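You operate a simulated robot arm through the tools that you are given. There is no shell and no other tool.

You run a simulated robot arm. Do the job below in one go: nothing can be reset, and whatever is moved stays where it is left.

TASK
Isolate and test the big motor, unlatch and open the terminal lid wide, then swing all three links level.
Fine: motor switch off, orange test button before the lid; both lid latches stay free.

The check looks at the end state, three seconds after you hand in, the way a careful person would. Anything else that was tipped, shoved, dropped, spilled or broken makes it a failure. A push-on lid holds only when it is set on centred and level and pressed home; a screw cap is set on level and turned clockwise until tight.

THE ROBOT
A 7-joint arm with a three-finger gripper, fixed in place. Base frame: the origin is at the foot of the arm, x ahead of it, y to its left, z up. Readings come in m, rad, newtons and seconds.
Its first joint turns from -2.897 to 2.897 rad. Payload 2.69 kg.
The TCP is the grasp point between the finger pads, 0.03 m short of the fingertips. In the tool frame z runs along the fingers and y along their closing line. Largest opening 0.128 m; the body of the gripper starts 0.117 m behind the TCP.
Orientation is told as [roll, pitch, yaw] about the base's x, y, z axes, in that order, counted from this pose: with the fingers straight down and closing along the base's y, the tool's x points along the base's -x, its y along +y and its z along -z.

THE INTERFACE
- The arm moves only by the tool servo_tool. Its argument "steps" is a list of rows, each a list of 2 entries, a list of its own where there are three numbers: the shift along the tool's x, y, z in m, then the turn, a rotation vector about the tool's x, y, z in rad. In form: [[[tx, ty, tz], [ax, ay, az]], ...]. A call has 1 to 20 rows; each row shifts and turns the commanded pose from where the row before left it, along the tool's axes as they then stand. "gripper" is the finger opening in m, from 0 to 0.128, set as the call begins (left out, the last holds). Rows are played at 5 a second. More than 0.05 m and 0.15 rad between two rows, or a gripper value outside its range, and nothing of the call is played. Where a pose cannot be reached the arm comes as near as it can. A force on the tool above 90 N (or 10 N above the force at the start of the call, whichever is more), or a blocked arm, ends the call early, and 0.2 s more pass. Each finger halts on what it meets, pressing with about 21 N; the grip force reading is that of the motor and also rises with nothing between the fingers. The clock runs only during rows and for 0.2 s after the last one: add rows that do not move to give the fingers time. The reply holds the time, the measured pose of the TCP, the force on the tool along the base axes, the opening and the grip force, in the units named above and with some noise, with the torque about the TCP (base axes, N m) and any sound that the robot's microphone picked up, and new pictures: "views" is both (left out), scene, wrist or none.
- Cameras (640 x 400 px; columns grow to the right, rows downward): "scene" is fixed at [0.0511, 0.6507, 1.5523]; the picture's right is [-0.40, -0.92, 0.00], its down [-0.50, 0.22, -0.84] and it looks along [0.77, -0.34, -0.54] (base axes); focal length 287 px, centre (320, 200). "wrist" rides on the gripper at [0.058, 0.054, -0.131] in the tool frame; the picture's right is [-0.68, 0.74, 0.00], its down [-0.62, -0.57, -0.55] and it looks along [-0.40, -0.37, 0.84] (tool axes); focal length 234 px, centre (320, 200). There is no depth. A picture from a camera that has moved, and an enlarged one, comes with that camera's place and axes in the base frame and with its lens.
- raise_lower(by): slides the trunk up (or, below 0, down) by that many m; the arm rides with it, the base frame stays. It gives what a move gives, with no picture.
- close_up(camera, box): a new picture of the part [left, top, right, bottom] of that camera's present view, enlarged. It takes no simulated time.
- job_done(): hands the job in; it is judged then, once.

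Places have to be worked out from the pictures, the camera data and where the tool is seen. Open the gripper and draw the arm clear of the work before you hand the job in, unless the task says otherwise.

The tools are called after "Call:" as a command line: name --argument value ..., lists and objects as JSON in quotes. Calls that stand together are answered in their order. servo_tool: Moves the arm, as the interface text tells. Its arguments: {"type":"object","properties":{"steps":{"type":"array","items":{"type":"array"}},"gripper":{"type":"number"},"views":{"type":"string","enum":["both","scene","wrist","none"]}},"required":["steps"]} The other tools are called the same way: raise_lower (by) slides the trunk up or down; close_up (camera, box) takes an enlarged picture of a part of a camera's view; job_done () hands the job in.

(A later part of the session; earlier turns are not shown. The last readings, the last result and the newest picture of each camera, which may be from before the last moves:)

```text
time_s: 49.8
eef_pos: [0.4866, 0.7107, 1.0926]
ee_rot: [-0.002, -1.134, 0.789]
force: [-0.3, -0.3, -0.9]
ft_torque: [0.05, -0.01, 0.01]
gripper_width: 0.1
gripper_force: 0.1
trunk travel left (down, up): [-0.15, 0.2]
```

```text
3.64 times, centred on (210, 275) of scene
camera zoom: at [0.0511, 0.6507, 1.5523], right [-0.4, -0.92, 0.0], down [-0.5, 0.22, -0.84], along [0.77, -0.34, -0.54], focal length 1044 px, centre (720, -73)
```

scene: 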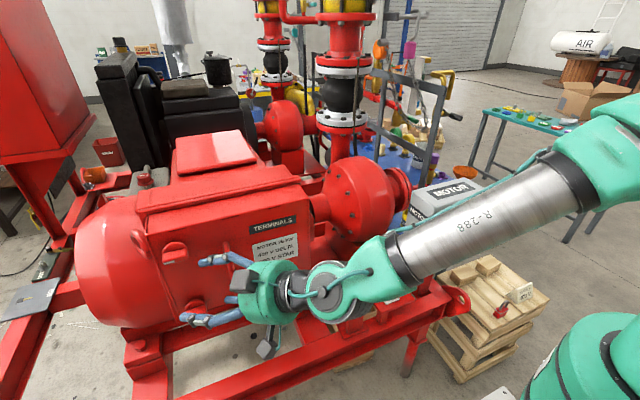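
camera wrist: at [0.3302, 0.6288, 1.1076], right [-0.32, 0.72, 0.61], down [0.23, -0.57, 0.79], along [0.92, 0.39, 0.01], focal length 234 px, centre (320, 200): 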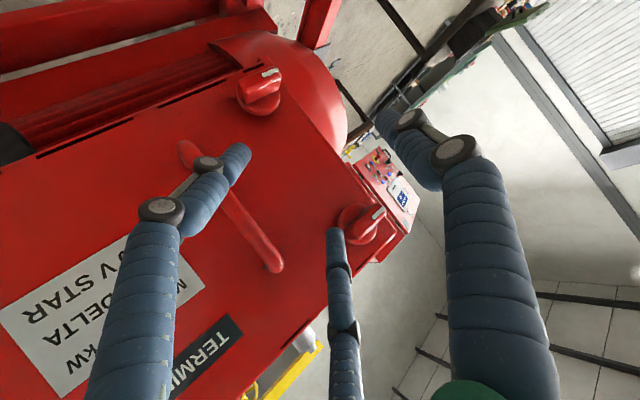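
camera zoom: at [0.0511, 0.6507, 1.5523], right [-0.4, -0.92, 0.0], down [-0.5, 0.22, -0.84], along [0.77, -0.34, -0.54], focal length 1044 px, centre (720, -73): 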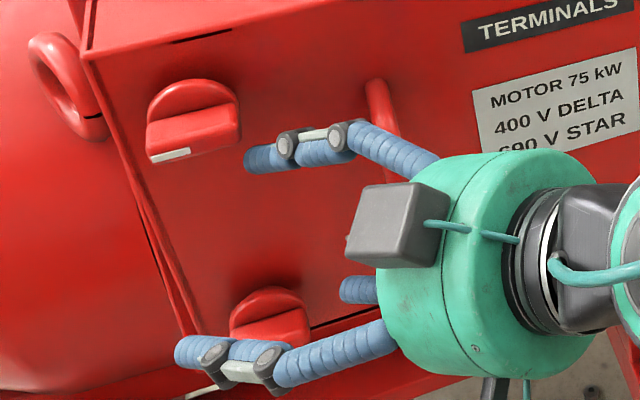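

The tip is under the −y end of the bar. Shift slightly left and push up in small steps.

Call:
servo_tool --steps '[[[-0.0018, 0.0042, 0.0038], [0, 0, 0]], [[-0.0054, 0, -0.0025], [0, 0, 0]], [[-0.0054, 0, -0.0025], [0, 0, 0]], [[-0.0054, 0, -0.0025], [0, 0, 0]], [[0, 0, 0], [0, 0, 0]]]' --views "none"

Call:
close_up --camera "wrist" --box '[250, 110, 430, 270]'

Call:
close_up --camera "scene" --box '[150, 220, 270, 330]'

```text
time_s: 51.0
eef_pos: [0.4875, 0.7174, 1.1121]
ee_rot: [-0.002, -1.134, 0.789]
force: [0.1, -0.2, 0.2]
ft_torque: [-0.02, -0.03, -0.04]
gripper_width: 0.0997
gripper_force: 0.1
trunk travel left (down, up): [-0.15, 0.2]
```

```text
2.50 times, centred on (340, 190) of wrist
camera zoom: at [0.3476, 0.6531, 1.1146], right [-0.32, 0.72, 0.61], down [0.23, -0.57, 0.79], along [0.92, 0.4, 0.01], focal length 585 px, centre (270, 225)
```

zoom: 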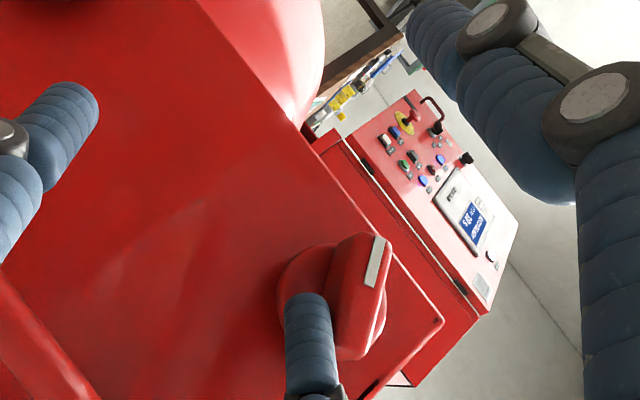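

```text
3.64 times, centred on (210, 275) of scene
camera zoom: at [0.0511, 0.6507, 1.5523], right [-0.4, -0.92, 0.0], down [-0.5, 0.22, -0.84], along [0.77, -0.34, -0.54], focal length 1044 px, centre (720, -73)
```

zoom: 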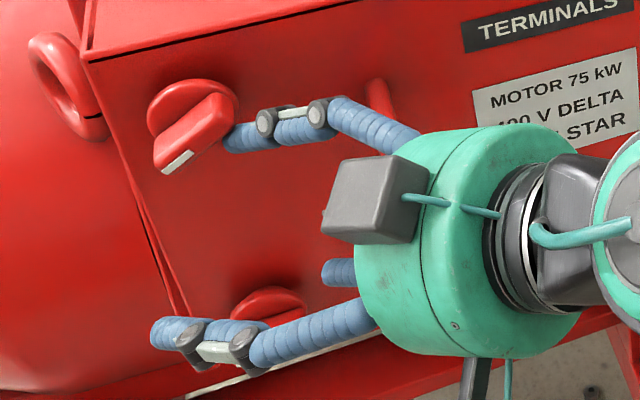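

The latch turns this way — about 35° already with almost no force. Continue up along the arc.

Call:
servo_tool --steps '[[[-0.0048, -0.0014, -0.0038], [0, 0, 0]], [[-0.0048, -0.0014, -0.0038], [0, 0, 0]], [[-0.0054, 0, -0.0025], [0, 0, 0]], [[0, 0, 0], [0, 0, 0]]]' --views "none"

Call:
close_up --camera "wrist" --box '[250, 110, 430, 270]'

Call:
close_up --camera "scene" --box '[150, 220, 270, 330]'

```text
time_s: 52.0
eef_pos: [0.4872, 0.7131, 1.1287]
ee_rot: [-0.003, -1.134, 0.788]
force: [0.1, 0.0, -0.6]
ft_torque: [0.0, -0.02, 0.01]
gripper_width: 0.1
gripper_force: 0.1
trunk travel left (down, up): [-0.15, 0.2]
```

```text
2.50 times, centred on (340, 190) of wrist
camera zoom: at [0.3474, 0.6494, 1.1325], right [-0.32, 0.72, 0.61], down [0.23, -0.57, 0.79], along [0.92, 0.4, 0.01], focal length 585 px, centre (270, 225)
```

zoom: 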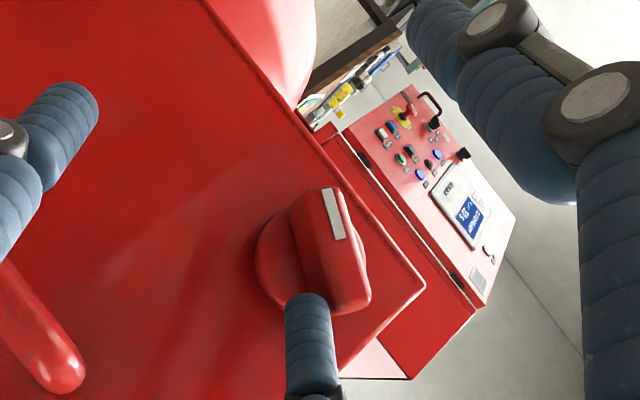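

```text
3.64 times, centred on (210, 275) of scene
camera zoom: at [0.0511, 0.6507, 1.5523], right [-0.4, -0.92, 0.0], down [-0.5, 0.22, -0.84], along [0.77, -0.34, -0.54], focal length 1044 px, centre (720, -73)
```

zoom: 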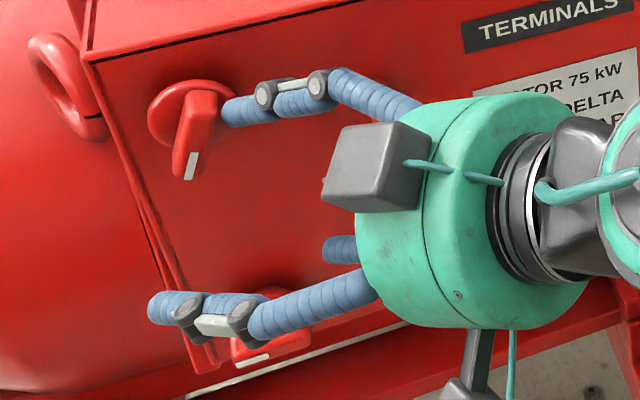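

About 64° now. Push up and slightly left to finish the quarter turn.

Call:
servo_tool --steps '[[[-0.0054, 0.0021, 0.0], [0, 0, 0]], [[-0.0045, 0.0035, 0.001], [0, 0, 0]], [[-0.002, 0.0028, 0.002], [0, 0, 0]], [[0, 0, 0], [0, 0, 0]]]' --views "none"

Call:
close_up --camera "wrist" --box '[250, 110, 430, 270]'

Call:
close_up --camera "scene" --box '[150, 220, 270, 330]'

```text
time_s: 53.0
eef_pos: [0.4879, 0.7226, 1.1371]
ee_rot: [0.002, -1.134, 0.784]
force: [5.3, -27.9, -8.5]
ft_torque: [1.02, 0.33, -1.41]
gripper_width: 0.1036
gripper_force: 2.5
trunk travel left (down, up): [-0.15, 0.2]
```

```text
2.50 times, centred on (340, 190) of wrist
camera zoom: at [0.3484, 0.6585, 1.1405], right [-0.32, 0.72, 0.61], down [0.23, -0.57, 0.79], along [0.92, 0.39, 0.01], focal length 585 px, centre (270, 225)
```

zoom: 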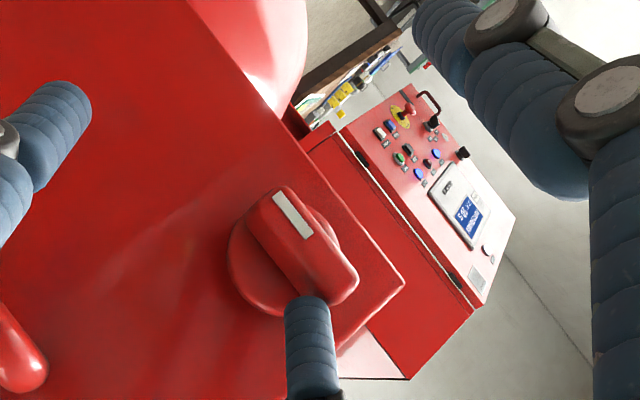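

```text
3.64 times, centred on (210, 275) of scene
camera zoom: at [0.0511, 0.6507, 1.5523], right [-0.4, -0.92, 0.0], down [-0.5, 0.22, -0.84], along [0.77, -0.34, -0.54], focal length 1044 px, centre (720, -73)
```

zoom: 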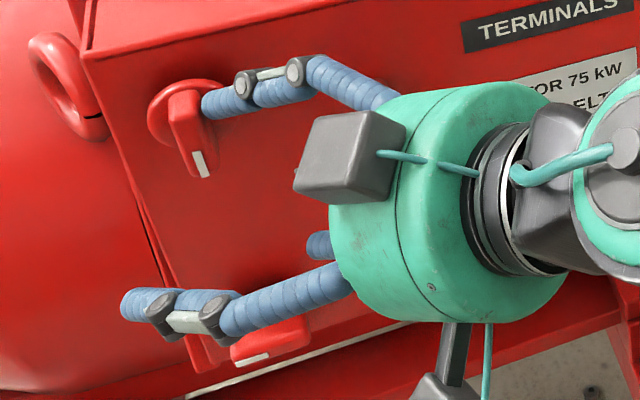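

Force built up at the stop: the upper latch is a full quarter turn, pointer down. Back off and survey the lower latch and the space below it.

Call:
servo_tool --steps '[[[0.003, -0.0071, -0.0064], [0, 0, 0]], [[0, 0, -0.03], [0, 0, 0]], [[0, 0, -0.04], [0, 0, 0]], [[0.03, 0, -0.02], [0, 0, 0]], [[0.04, 0, 0], [0, 0, 0]], [[0.04, 0, 0], [0, 0, 0]], [[0, 0, 0], [0, 0, 0]]]'

Call:
close_up --camera "scene" --box '[130, 220, 270, 360]'

Call:
close_up --camera "wrist" --box '[120, 0, 440, 220]'

```text
time_s: 54.6
eef_pos: [0.3943, 0.6244, 1.0767]
ee_rot: [-0.002, -1.135, 0.79]
force: [0.8, 0.2, 0.0]
ft_torque: [-0.02, -0.03, 0.01]
gripper_width: 0.1001
gripper_force: 0.1
trunk travel left (down, up): [-0.15, 0.2]
camera wrist: at [0.2563, 0.5592, 1.0806], right [-0.32, 0.72, 0.61], down [0.23, -0.57, 0.79], along [0.92, 0.4, 0.01], focal length 234 px, centre (320, 200)
```

scene: 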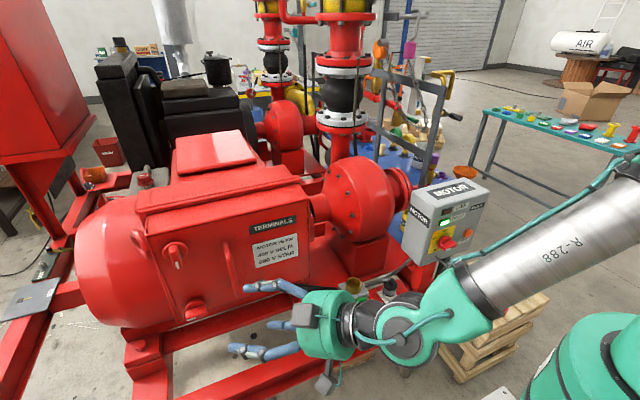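
wrist: 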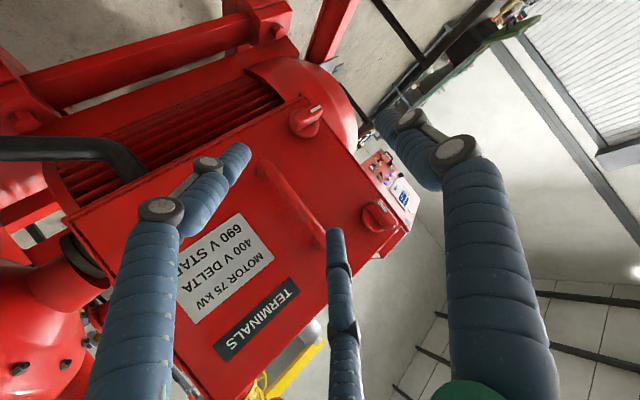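

```text
2.86 times, centred on (200, 290) of scene
camera zoom: at [0.0511, 0.6507, 1.5523], right [-0.4, -0.92, 0.0], down [-0.5, 0.22, -0.84], along [0.77, -0.34, -0.54], focal length 820 px, centre (663, -57)
```

zoom: 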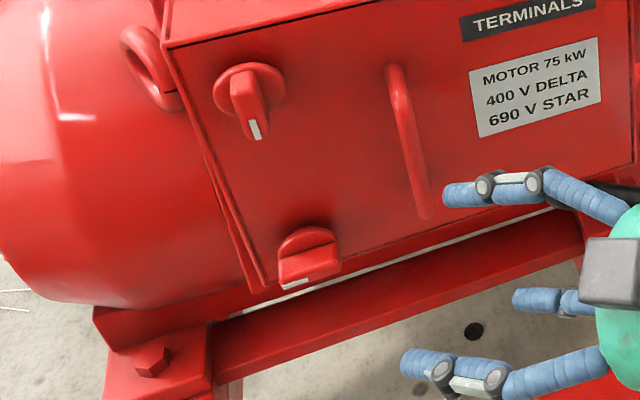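

```text
1.82 times, centred on (280, 110) of wrist
camera zoom: at [0.2563, 0.5592, 1.0806], right [-0.32, 0.72, 0.61], down [0.23, -0.57, 0.79], along [0.92, 0.4, 0.01], focal length 426 px, centre (393, 364)
```

zoom: 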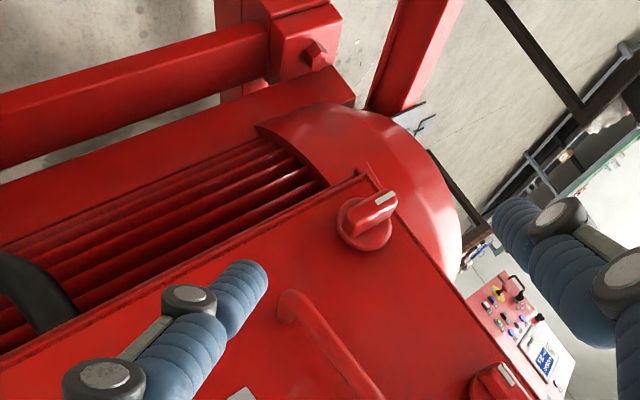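

Upper latch is at pointer-down. The lower latch centre is about y=0.746, z=0.983, with clear space below it (the rail is far behind and lower). I'll lower the trunk 0.1 m for reach, then repeat the same approach.

Call:
raise_lower --by -0.1

Call:
servo_tool --steps '[[[-0.0032, -0.0006, 0.027], [0, 0, 0]], [[-0.0032, -0.0006, 0.027], [0, 0, 0]], [[0, 0, 0.027], [0, 0, 0]], [[0, 0, 0.02], [0, 0, 0]], [[0, 0, 0], [0, 0, 0]]]'

Call:
close_up --camera "scene" --box '[130, 220, 270, 360]'

Call:
close_up --camera "wrist" --box '[250, 110, 430, 270]'

```text
time_s: 55.9
eef_pos: [0.3962, 0.6228, 0.9787]
ee_rot: [0.0, -1.135, 0.789]
force: [-0.6, -0.4, -0.9]
ft_torque: [-0.01, -0.03, -0.02]
gripper_width: 0.1
gripper_force: 0.2
trunk travel left (down, up): [-0.05, 0.3]
```

```text
time_s: 57.1
eef_pos: [0.4643, 0.6895, 0.9396]
ee_rot: [-0.002, -1.134, 0.788]
force: [0.9, -0.3, 0.4]
ft_torque: [0.0, -0.03, 0.03]
gripper_width: 0.0998
gripper_force: 0.0
trunk travel left (down, up): [-0.05, 0.3]
camera wrist: at [0.3245, 0.6254, 0.9433], right [-0.32, 0.72, 0.61], down [0.23, -0.57, 0.79], along [0.92, 0.4, 0.01], focal length 234 px, centre (320, 200)
```

scene: 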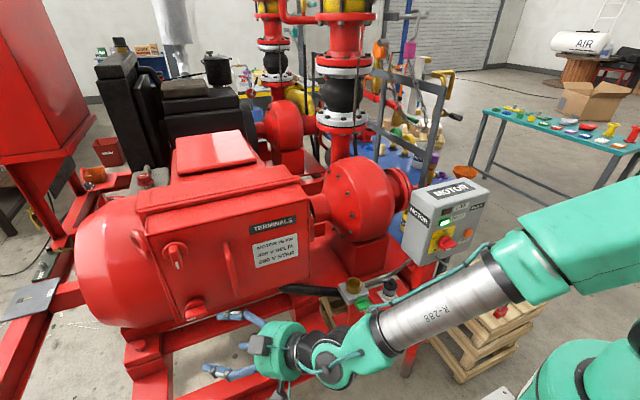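
wrist: 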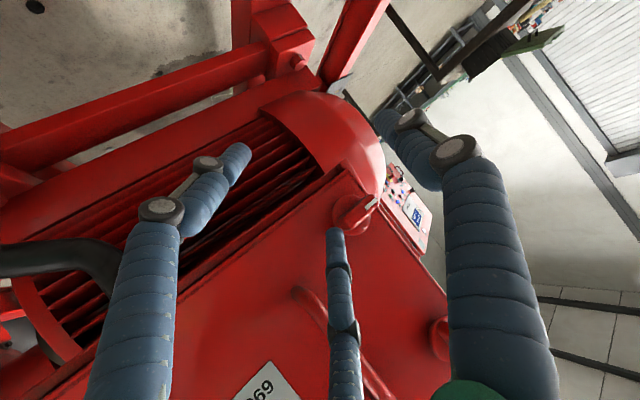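

```text
2.86 times, centred on (200, 290) of scene
camera zoom: at [0.0511, 0.6507, 1.5523], right [-0.4, -0.92, 0.0], down [-0.5, 0.22, -0.84], along [0.77, -0.34, -0.54], focal length 820 px, centre (663, -57)
```

zoom: 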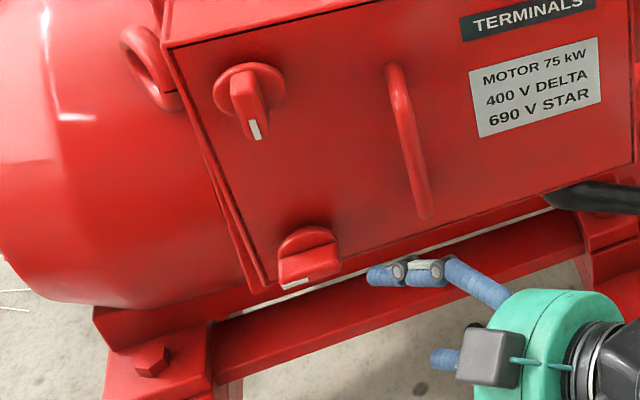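

```text
2.50 times, centred on (340, 190) of wrist
camera zoom: at [0.3245, 0.6254, 0.9433], right [-0.32, 0.72, 0.61], down [0.23, -0.57, 0.79], along [0.92, 0.4, 0.01], focal length 585 px, centre (270, 225)
```

zoom: 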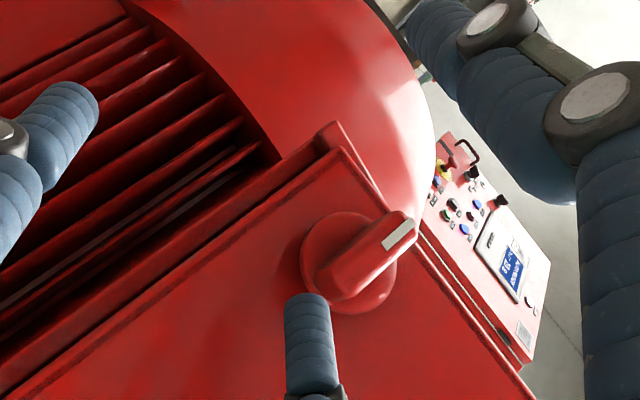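

View matches the upper-latch situation. Advance the tip under the lower bar's −y end, then start pushing up.

Call:
servo_tool --steps '[[[0.0025, 0, 0.018], [0, 0, 0]], [[0.0025, 0, 0.017], [0, 0, 0]], [[-0.0012, 0.0028, 0.0026], [0, 0, 0]], [[0, 0, 0], [0, 0, 0]]]' --views "none"

Call:
close_up --camera "scene" --box '[160, 270, 260, 340]'

Call:
close_up --camera "wrist" --box '[250, 110, 430, 270]'

```text
time_s: 58.1
eef_pos: [0.4834, 0.7133, 0.9218]
ee_rot: [-0.004, -1.135, 0.789]
force: [0.1, 0.4, 0.2]
ft_torque: [0.02, 0.0, -0.03]
gripper_width: 0.1
gripper_force: 0.1
trunk travel left (down, up): [-0.05, 0.3]
```

```text
5.71 times, centred on (210, 305) of scene
camera zoom: at [0.0511, 0.6507, 1.5523], right [-0.4, -0.92, 0.0], down [-0.5, 0.22, -0.84], along [0.77, -0.34, -0.54], focal length 1641 px, centre (949, -400)
```

zoom: 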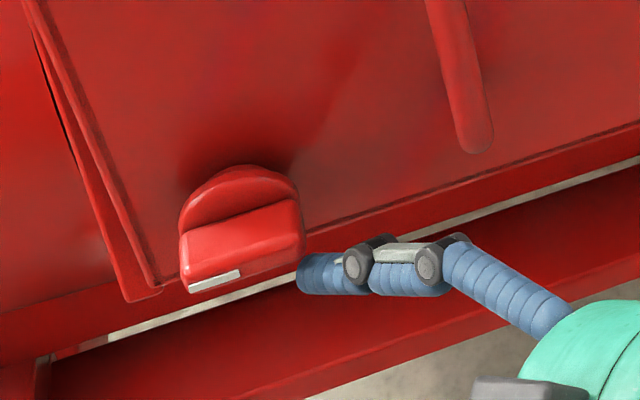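

```text
2.50 times, centred on (340, 190) of wrist
camera zoom: at [0.3449, 0.6501, 0.9253], right [-0.32, 0.72, 0.61], down [0.23, -0.57, 0.79], along [0.92, 0.4, 0.01], focal length 585 px, centre (270, 225)
```

zoom: 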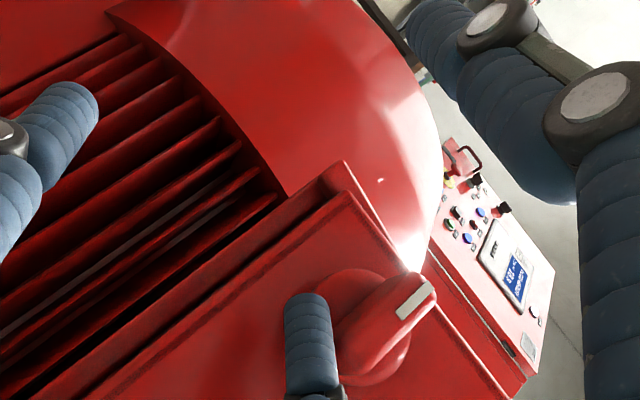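

Tip is under the bar's end. Push up in small steps as before.

Call:
servo_tool --steps '[[[-0.0006, 0.0014, 0.0013], [0, 0, 0]], [[-0.0054, 0, -0.0025], [0, 0, 0]], [[-0.0054, 0, -0.0025], [0, 0, 0]], [[-0.0054, 0, -0.0025], [0, 0, 0]], [[-0.0048, -0.0014, -0.0038], [0, 0, 0]], [[0, 0, 0], [0, 0, 0]]]' --views "none"

Call:
close_up --camera "scene" --box '[160, 270, 260, 340]'

Call:
close_up --camera "wrist" --box '[250, 110, 430, 270]'

```text
time_s: 59.5
eef_pos: [0.4827, 0.7153, 0.9457]
ee_rot: [-0.001, -1.134, 0.787]
force: [0.3, 0.1, 0.0]
ft_torque: [-0.04, -0.04, -0.04]
gripper_width: 0.0997
gripper_force: 0.1
trunk travel left (down, up): [-0.05, 0.3]
```

```text
5.71 times, centred on (210, 305) of scene
camera zoom: at [0.0511, 0.6507, 1.5523], right [-0.4, -0.92, 0.0], down [-0.5, 0.22, -0.84], along [0.77, -0.34, -0.54], focal length 1641 px, centre (949, -400)
```

zoom: 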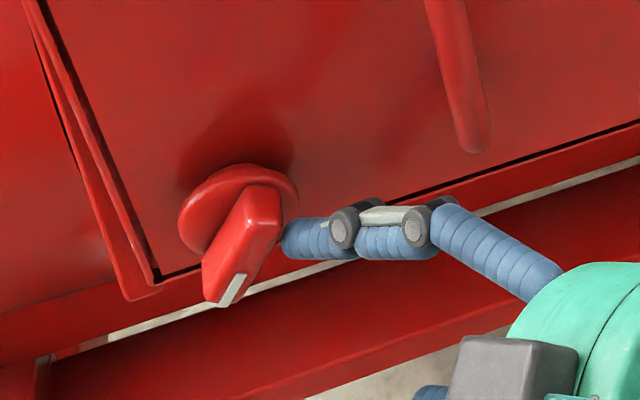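

```text
2.50 times, centred on (340, 190) of wrist
camera zoom: at [0.3444, 0.6508, 0.9489], right [-0.32, 0.72, 0.61], down [0.23, -0.57, 0.79], along [0.92, 0.4, 0.01], focal length 585 px, centre (270, 225)
```

zoom: 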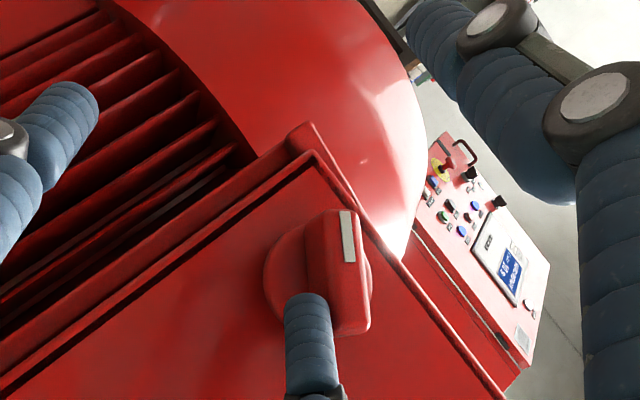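

About 55° and turning freely. Continue along the same arc to the stop.

Call:
servo_tool --steps '[[[-0.0054, 0, -0.0025], [0, 0, 0]], [[-0.0054, 0.0014, -0.001], [0, 0, 0]], [[-0.005, 0.0028, 0.0], [0, 0, 0]], [[-0.003, 0.0028, 0.0015], [0, 0, 0]], [[0, 0, 0], [0, 0, 0]]]' --views "none"

Call:
close_up --camera "scene" --box '[160, 270, 260, 340]'

Call:
close_up --camera "wrist" --box '[250, 110, 430, 270]'

```text
time_s: 60.7
eef_pos: [0.4829, 0.7216, 0.9612]
ee_rot: [0.002, -1.133, 0.785]
force: [0.3, -17.7, -3.6]
ft_torque: [0.58, -0.03, -0.81]
gripper_width: 0.1022
gripper_force: 0.8
trunk travel left (down, up): [-0.05, 0.3]
```

```text
5.71 times, centred on (210, 305) of scene
camera zoom: at [0.0511, 0.6507, 1.5523], right [-0.4, -0.92, 0.0], down [-0.5, 0.22, -0.84], along [0.77, -0.34, -0.54], focal length 1641 px, centre (949, -400)
```

zoom: 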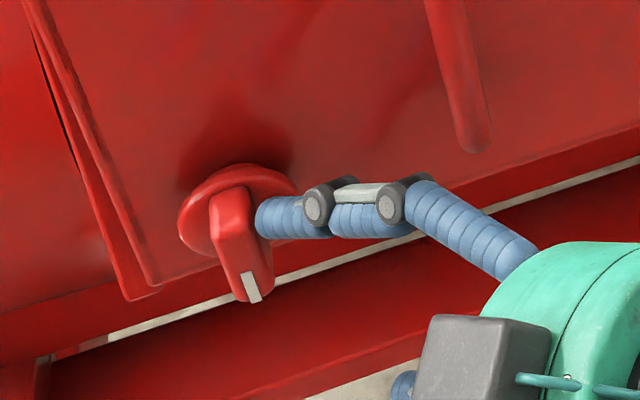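

```text
2.50 times, centred on (340, 190) of wrist
camera zoom: at [0.3438, 0.6576, 0.9652], right [-0.32, 0.72, 0.61], down [0.23, -0.57, 0.79], along [0.92, 0.39, 0.01], focal length 585 px, centre (270, 225)
```

zoom: 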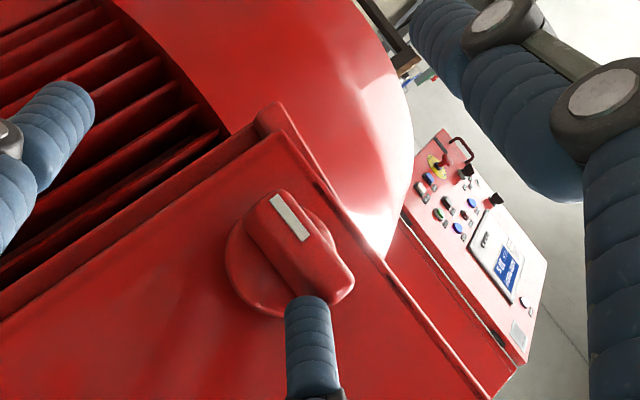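

Stop reached again: both latches are now pointer-down (free). Back away and look at the handle for grasping.

Call:
servo_tool --steps '[[[0.003, -0.0071, -0.0064], [0, 0, 0]], [[0, 0, -0.03], [0, 0, 0]], [[0, 0, -0.04], [0, 0, 0]], [[0, 0, -0.04], [0, 0, 0]], [[-0.03, 0, -0.02], [0, 0, 0]], [[0, 0, 0], [0, 0, 0]]]'

Call:
close_up --camera "scene" --box '[120, 200, 320, 340]'

Call:
close_up --camera "wrist" --box '[180, 60, 420, 260]'

```text
time_s: 62.1
eef_pos: [0.4081, 0.6384, 1.0447]
ee_rot: [-0.002, -1.138, 0.787]
force: [-0.8, -0.3, 0.4]
ft_torque: [-0.01, 0.01, -0.04]
gripper_width: 0.0997
gripper_force: 0.2
trunk travel left (down, up): [-0.05, 0.3]
camera wrist: at [0.2692, 0.574, 1.0486], right [-0.32, 0.72, 0.61], down [0.23, -0.57, 0.79], along [0.92, 0.4, 0.01], focal length 234 px, centre (320, 200)
```

scene: 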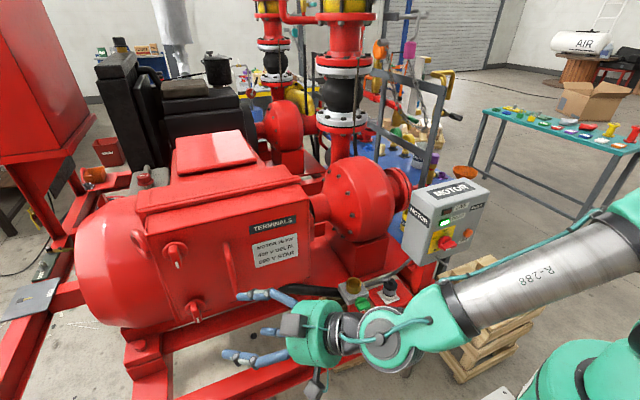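
wrist: 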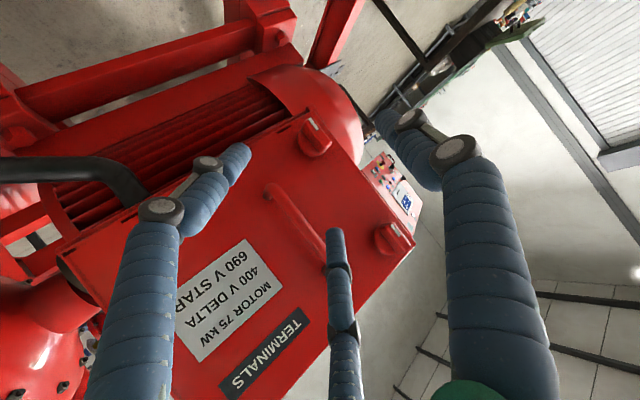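

```text
2.86 times, centred on (220, 270) of scene
camera zoom: at [0.0511, 0.6507, 1.5523], right [-0.4, -0.92, 0.0], down [-0.5, 0.22, -0.84], along [0.77, -0.34, -0.54], focal length 820 px, centre (606, 0)
```

zoom: 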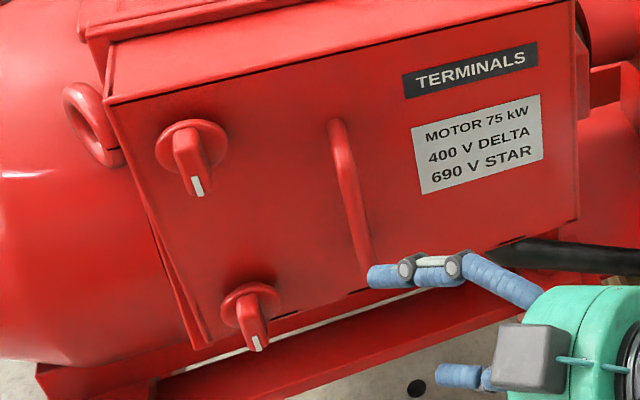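

```text
2.00 times, centred on (300, 160) of wrist
camera zoom: at [0.2692, 0.574, 1.0486], right [-0.32, 0.72, 0.61], down [0.23, -0.57, 0.79], along [0.92, 0.4, 0.01], focal length 468 px, centre (360, 280)
```

zoom: 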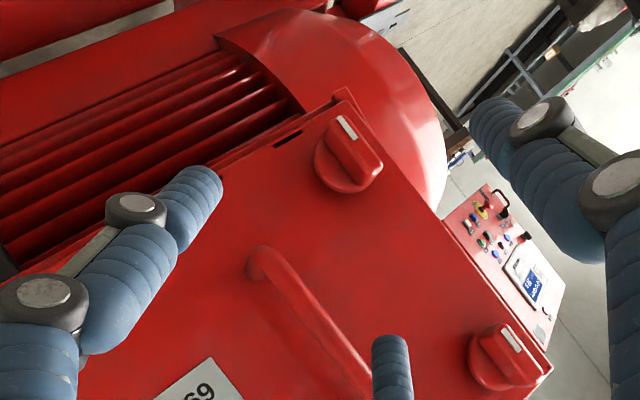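

Both latches are free (pointers straight down). The handle bar is near x≈0.533, y≈0.65, z 1.01–1.155. I'll narrow the fingers and move to a pre-grasp in front of it.

Call:
servo_tool --gripper 0.05 --steps '[[[-0.0251, -0.0296, -0.003], [0, 0, 0]], [[-0.0251, -0.0296, -0.003], [0, 0, 0]], [[-0.0251, -0.0296, -0.003], [0, 0, 0]], [[0, 0, 0], [0, 0, 0]]]'

Call:
close_up --camera "scene" --box '[180, 210, 310, 310]'

Call:
close_up --camera "wrist" --box '[220, 80, 460, 280]'

```text
time_s: 63.1
eef_pos: [0.4858, 0.5909, 1.1168]
ee_rot: [-0.001, -1.135, 0.789]
force: [-0.7, 0.3, 0.4]
ft_torque: [-0.02, 0.01, 0.01]
gripper_width: 0.0496
gripper_force: 0.1
trunk travel left (down, up): [-0.05, 0.3]
camera wrist: at [0.3472, 0.5267, 1.1211], right [-0.32, 0.72, 0.61], down [0.23, -0.57, 0.79], along [0.92, 0.4, 0.01], focal length 234 px, centre (320, 200)
```

scene: 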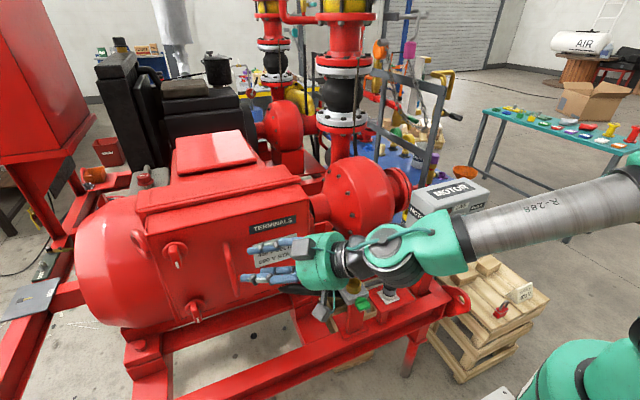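
wrist: 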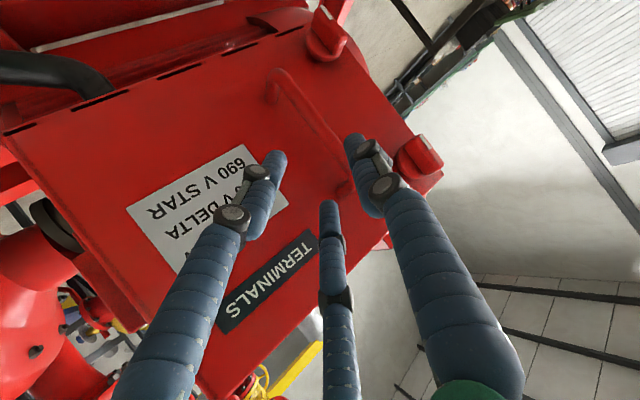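

```text
4.00 times, centred on (245, 260) of scene
camera zoom: at [0.0511, 0.6507, 1.5523], right [-0.4, -0.92, 0.0], down [-0.5, 0.22, -0.84], along [0.77, -0.34, -0.54], focal length 1149 px, centre (620, -40)
```

zoom: 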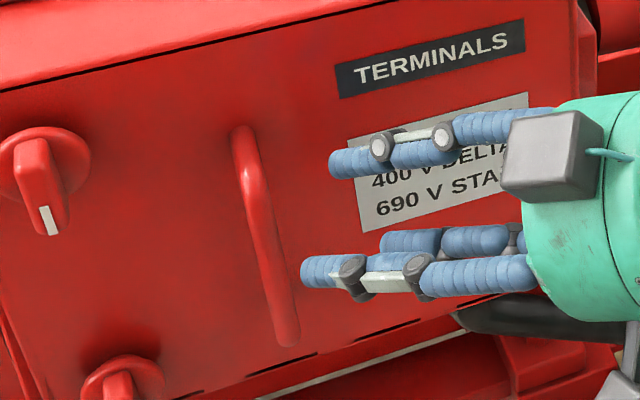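

```text
2.00 times, centred on (340, 180) of wrist
camera zoom: at [0.3472, 0.5267, 1.1211], right [-0.32, 0.72, 0.61], down [0.23, -0.57, 0.79], along [0.92, 0.4, 0.01], focal length 468 px, centre (280, 240)
```

zoom: 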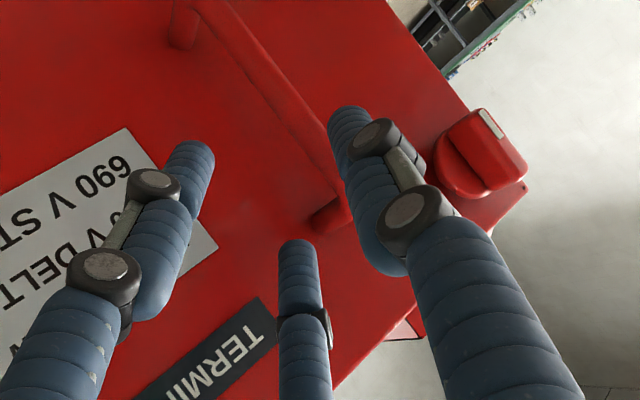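

The bar lines up between finger A and fingers B/C as predicted. Advance 6 cm along the tool axis to straddle the handle.

Call:
servo_tool --steps '[[[0, 0, 0.02], [0, 0, 0]], [[0, 0, 0.02], [0, 0, 0]], [[0, 0, 0.018], [0, 0, 0]], [[0, 0, 0], [0, 0, 0]]]' --views "none"

Call:
close_up --camera "scene" --box '[180, 210, 310, 310]'

Call:
close_up --camera "wrist" --box '[220, 80, 460, 280]'

```text
time_s: 64.1
eef_pos: [0.5242, 0.6301, 1.0911]
ee_rot: [-0.001, -1.134, 0.788]
force: [-0.3, -0.4, 0.3]
ft_torque: [-0.03, 0.01, 0.0]
gripper_width: 0.0501
gripper_force: 0.1
trunk travel left (down, up): [-0.05, 0.3]
```

```text
4.00 times, centred on (245, 260) of scene
camera zoom: at [0.0511, 0.6507, 1.5523], right [-0.4, -0.92, 0.0], down [-0.5, 0.22, -0.84], along [0.77, -0.34, -0.54], focal length 1149 px, centre (620, -40)
```

zoom: 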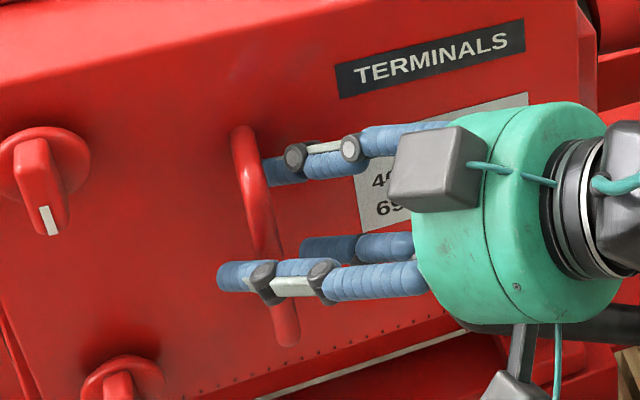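

```text
2.00 times, centred on (340, 180) of wrist
camera zoom: at [0.3858, 0.5669, 1.0959], right [-0.32, 0.72, 0.61], down [0.23, -0.57, 0.79], along [0.92, 0.39, 0.01], focal length 468 px, centre (280, 240)
```

zoom: 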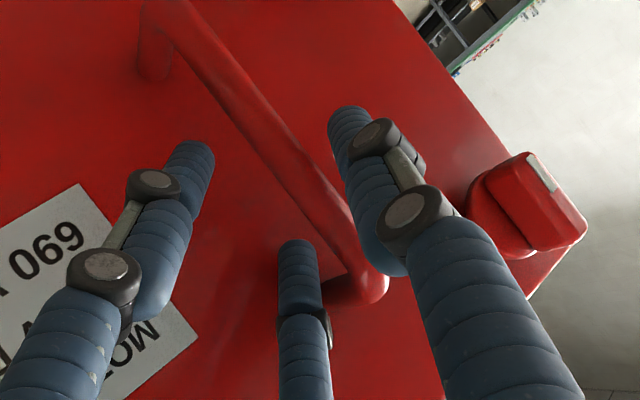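

The handle bar sits between finger A and fingers B/C, with C's tip just behind it. Close the gripper on it.

Call:
servo_tool --gripper 0.0 --steps '[[[0, 0, 0.003], [0, 0, 0]], [[0, 0, 0], [0, 0, 0]], [[0, 0, 0], [0, 0, 0]]]' --views "none"

Call:
close_up --camera "scene" --box '[180, 210, 310, 310]'

Call:
close_up --camera "wrist" --box '[220, 80, 460, 280]'

```text
time_s: 64.9
eef_pos: [0.5231, 0.6353, 1.0924]
ee_rot: [-0.007, -1.135, 0.799]
force: [-54.8, 27.5, 6.0]
ft_torque: [0.42, 0.53, 1.05]
gripper_width: 0.0223
gripper_force: 44.8
trunk travel left (down, up): [-0.05, 0.3]
```

```text
4.00 times, centred on (245, 260) of scene
camera zoom: at [0.0511, 0.6507, 1.5523], right [-0.4, -0.92, 0.0], down [-0.5, 0.22, -0.84], along [0.77, -0.34, -0.54], focal length 1149 px, centre (620, -40)
```

zoom: 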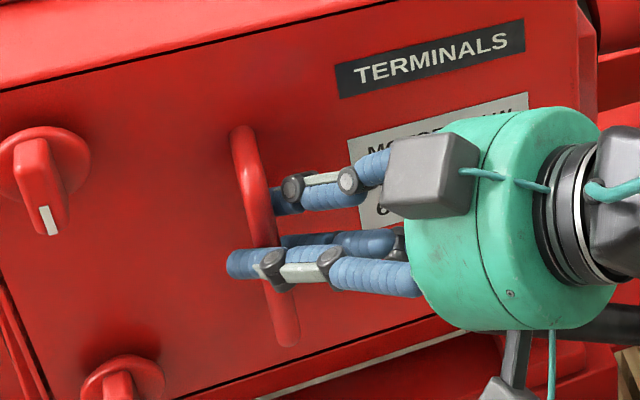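

```text
2.00 times, centred on (340, 180) of wrist
camera zoom: at [0.3838, 0.5705, 1.0955], right [-0.32, 0.72, 0.61], down [0.23, -0.56, 0.79], along [0.92, 0.4, 0.01], focal length 468 px, centre (280, 240)
```

zoom: 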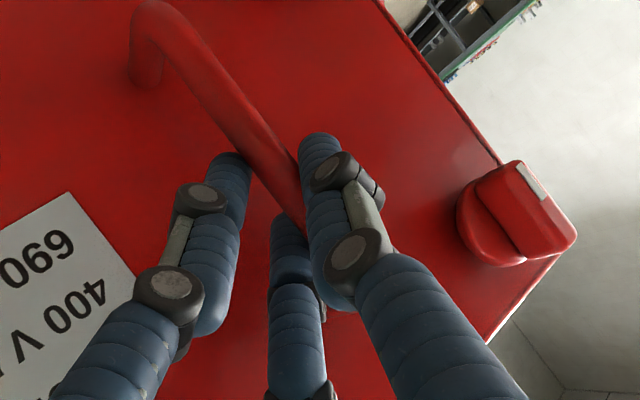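

The handle is gripped (width 0.022), with some side load from centring. Start swinging about the hinge line (x≈0.58, y≈0.456), rotating the tool with the lid, in small steps first.

Call:
servo_tool --steps '[[[0.0035, 0.0043, -0.0075], [-0.0453, 0, -0.0211]], [[0.0035, 0.0043, -0.0075], [-0.0453, 0, -0.0211]], [[0, 0, 0], [0, 0, 0]]]'

Call:
close_up --camera "scene" --box '[120, 190, 330, 350]'

```text
time_s: 65.7
eef_pos: [0.5132, 0.6292, 1.0926]
ee_rot: [-0.002, -1.138, 0.869]
force: [-10.9, 17.0, -0.4]
ft_torque: [0.79, -0.25, 0.24]
gripper_width: 0.0225
gripper_force: 44.7
out of reach, approached as far as the arm can: row 2
trunk travel left (down, up): [-0.05, 0.3]
camera wrist: at [0.3795, 0.5534, 1.095], right [-0.38, 0.69, 0.61], down [0.28, -0.55, 0.79], along [0.88, 0.47, 0.02], focal length 234 px, centre (320, 200)
```

scene: 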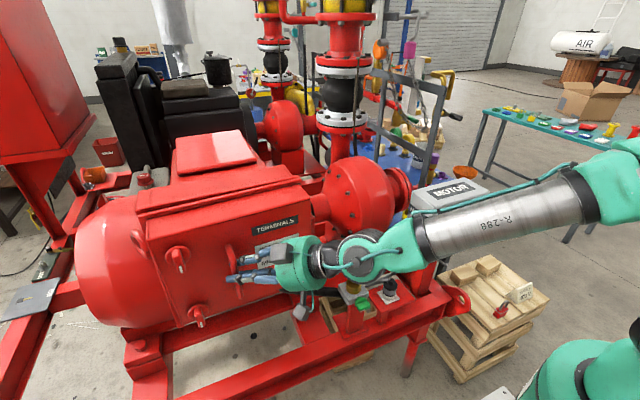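
wrist: 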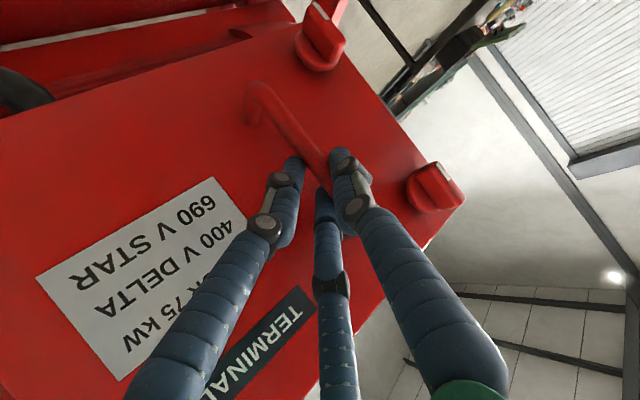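

```text
2.50 times, centred on (225, 270) of scene
camera zoom: at [0.0511, 0.6507, 1.5523], right [-0.4, -0.92, 0.0], down [-0.5, 0.22, -0.84], along [0.77, -0.34, -0.54], focal length 718 px, centre (558, 25)
```

zoom: 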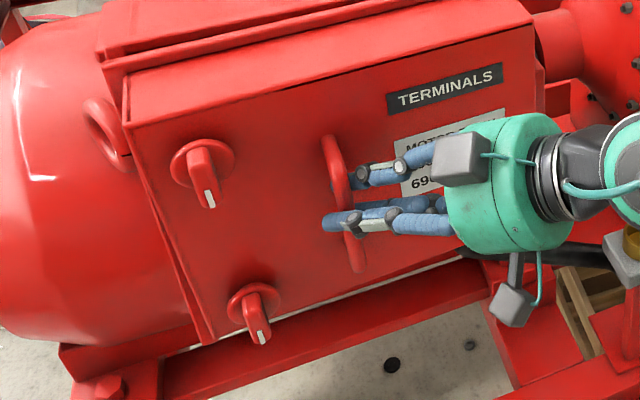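

The lid is moving. One row was flagged as out of reach, so I'll continue with translation along the arc and less tool rotation, letting the bar pivot in the fingers.

Call:
servo_tool --steps '[[[0.003, 0.004, -0.0075], [-0.02, 0, -0.01]], [[0.003, 0.004, -0.0075], [-0.02, 0, -0.01]], [[0.003, 0.004, -0.0075], [-0.02, 0, -0.01]], [[0, 0, 0], [0, 0, 0]]]' --views "scene"

Call:
close_up --camera "scene" --box '[120, 190, 330, 350]'

```text
time_s: 66.4
eef_pos: [0.4973, 0.616, 1.0922]
ee_rot: [-0.007, -1.128, 0.914]
force: [18.9, -25.0, 1.2]
ft_torque: [0.76, -0.24, -0.62]
gripper_width: 0.0222
gripper_force: 44.9
out of reach, approached as far as the arm can: row 2, 3
trunk travel left (down, up): [-0.05, 0.3]
stopped in row 3: the force on the tool passed its limit at 114 N (the readings are from after the stop); the commanded pose is now the measured one
```

scene: 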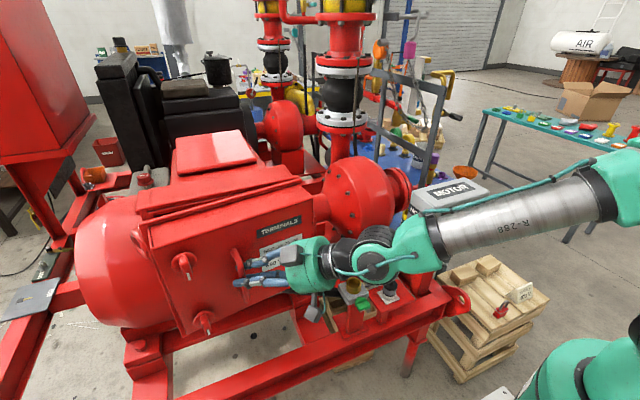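

```text
2.50 times, centred on (225, 270) of scene
camera zoom: at [0.0511, 0.6507, 1.5523], right [-0.4, -0.92, 0.0], down [-0.5, 0.22, -0.84], along [0.77, -0.34, -0.54], focal length 718 px, centre (558, 25)
```

zoom: 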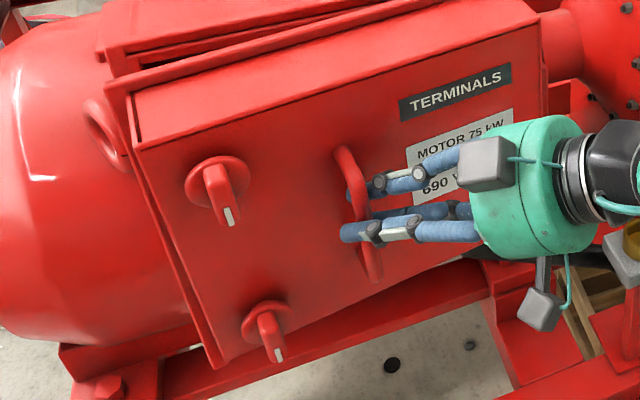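

Force spiked because my arc didn't match the hinge. The lid is already open about 10°. Release the handle gently and see whether the lid stays ajar.

Call:
servo_tool --gripper 0.06 --steps '[[[0, 0, 0], [0, 0, 0]], [[0, 0, 0], [0, 0, 0]], [[0, 0, 0], [0, 0, 0]]]'

Call:
close_up --camera "scene" --box '[120, 190, 330, 350]'

```text
time_s: 67.2
eef_pos: [0.4934, 0.6203, 1.0911]
ee_rot: [-0.016, -1.128, 0.924]
force: [-0.1, 1.4, -0.7]
ft_torque: [-0.03, 0.03, 0.06]
gripper_width: 0.0594
gripper_force: 0.1
trunk travel left (down, up): [-0.05, 0.3]
camera wrist: at [0.3629, 0.5393, 1.096], right [-0.41, 0.68, 0.61], down [0.3, -0.53, 0.8], along [0.86, 0.51, 0.01], focal length 234 px, centre (320, 200)
```

scene: 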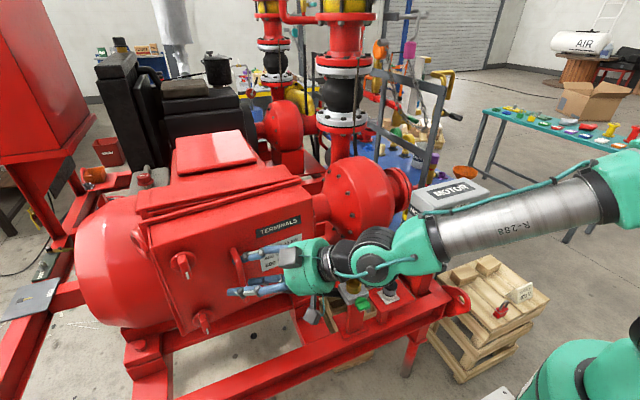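
wrist: 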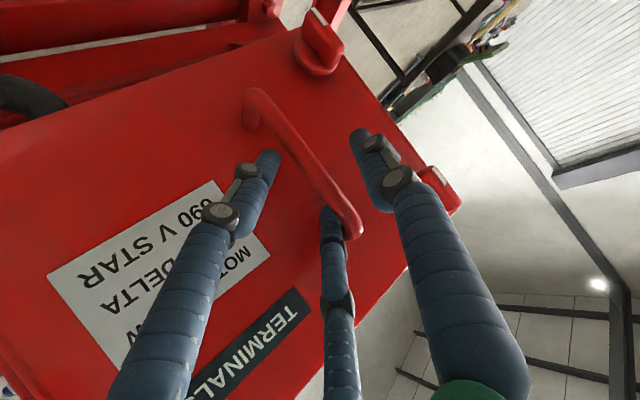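

```text
2.50 times, centred on (225, 270) of scene
camera zoom: at [0.0511, 0.6507, 1.5523], right [-0.4, -0.92, 0.0], down [-0.5, 0.22, -0.84], along [0.77, -0.34, -0.54], focal length 718 px, centre (558, 25)
```

zoom: 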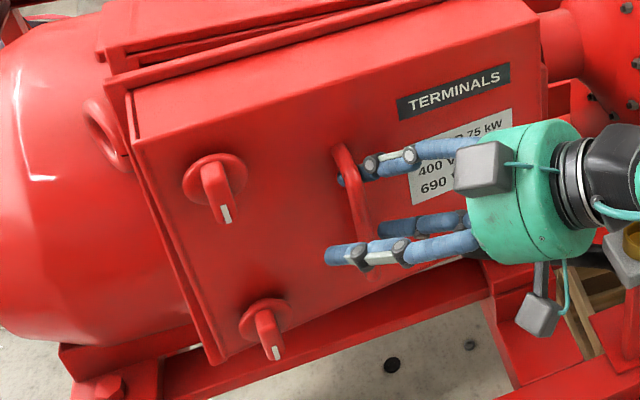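

The lid stays ajar by itself, and finger C is still behind the handle bar. I'll yaw the tool about finger C's tip toward +y so C can hook the bar positively instead of relying on friction.

Call:
servo_tool --steps '[[[0.001, -0.005, -0.0021], [-0.1084, 0, -0.0514]], [[0.001, -0.005, -0.0021], [-0.1084, 0, -0.0514]], [[0.001, -0.005, -0.0021], [-0.1084, 0, -0.0514]], [[0, 0, 0], [0, 0, 0]]]'

Call:
close_up --camera "scene" --box '[120, 190, 330, 350]'

```text
time_s: 68.2
eef_pos: [0.4919, 0.603, 1.0667]
ee_rot: [0.032, -1.022, 1.158]
force: [-0.5, 0.2, -0.3]
ft_torque: [0.02, 0.02, -0.02]
gripper_width: 0.0599
gripper_force: 0.0
out of reach, approached as far as the arm can: row 1, 2, 3
trunk travel left (down, up): [-0.05, 0.3]
camera wrist: at [0.3887, 0.4901, 1.0871], right [-0.54, 0.6, 0.59], down [0.48, -0.35, 0.8], along [0.69, 0.72, -0.1], focal length 234 px, centre (320, 200)
```

scene: 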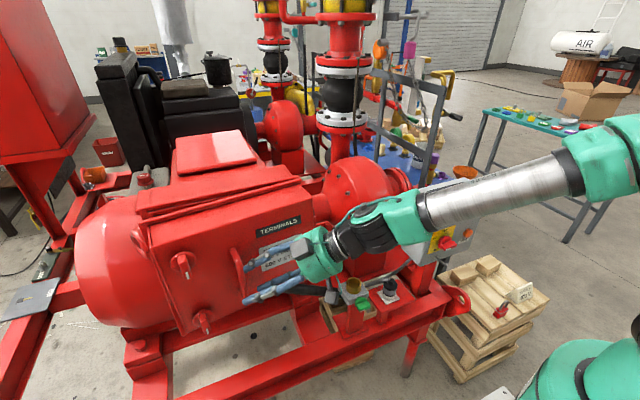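
wrist: 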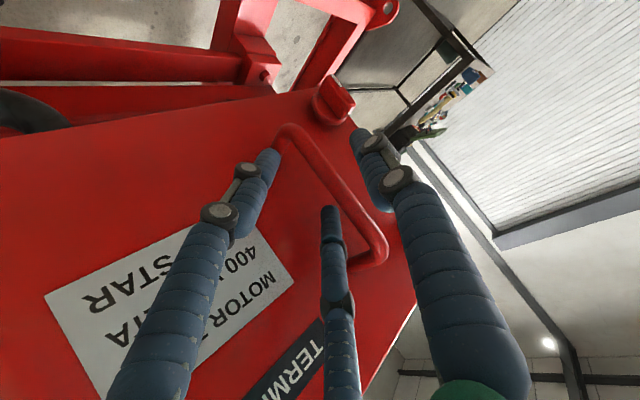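

```text
2.50 times, centred on (225, 270) of scene
camera zoom: at [0.0511, 0.6507, 1.5523], right [-0.4, -0.92, 0.0], down [-0.5, 0.22, -0.84], along [0.77, -0.34, -0.54], focal length 718 px, centre (558, 25)
```

zoom: 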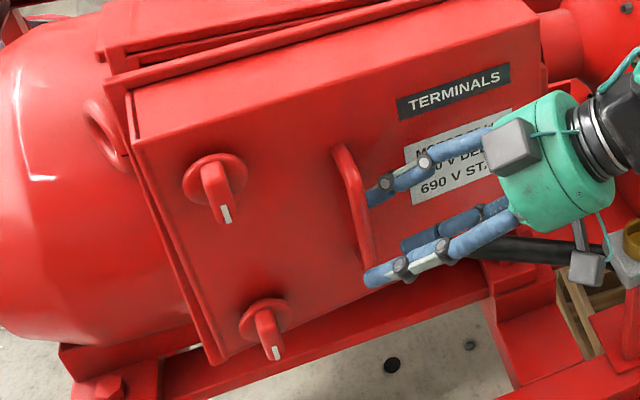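

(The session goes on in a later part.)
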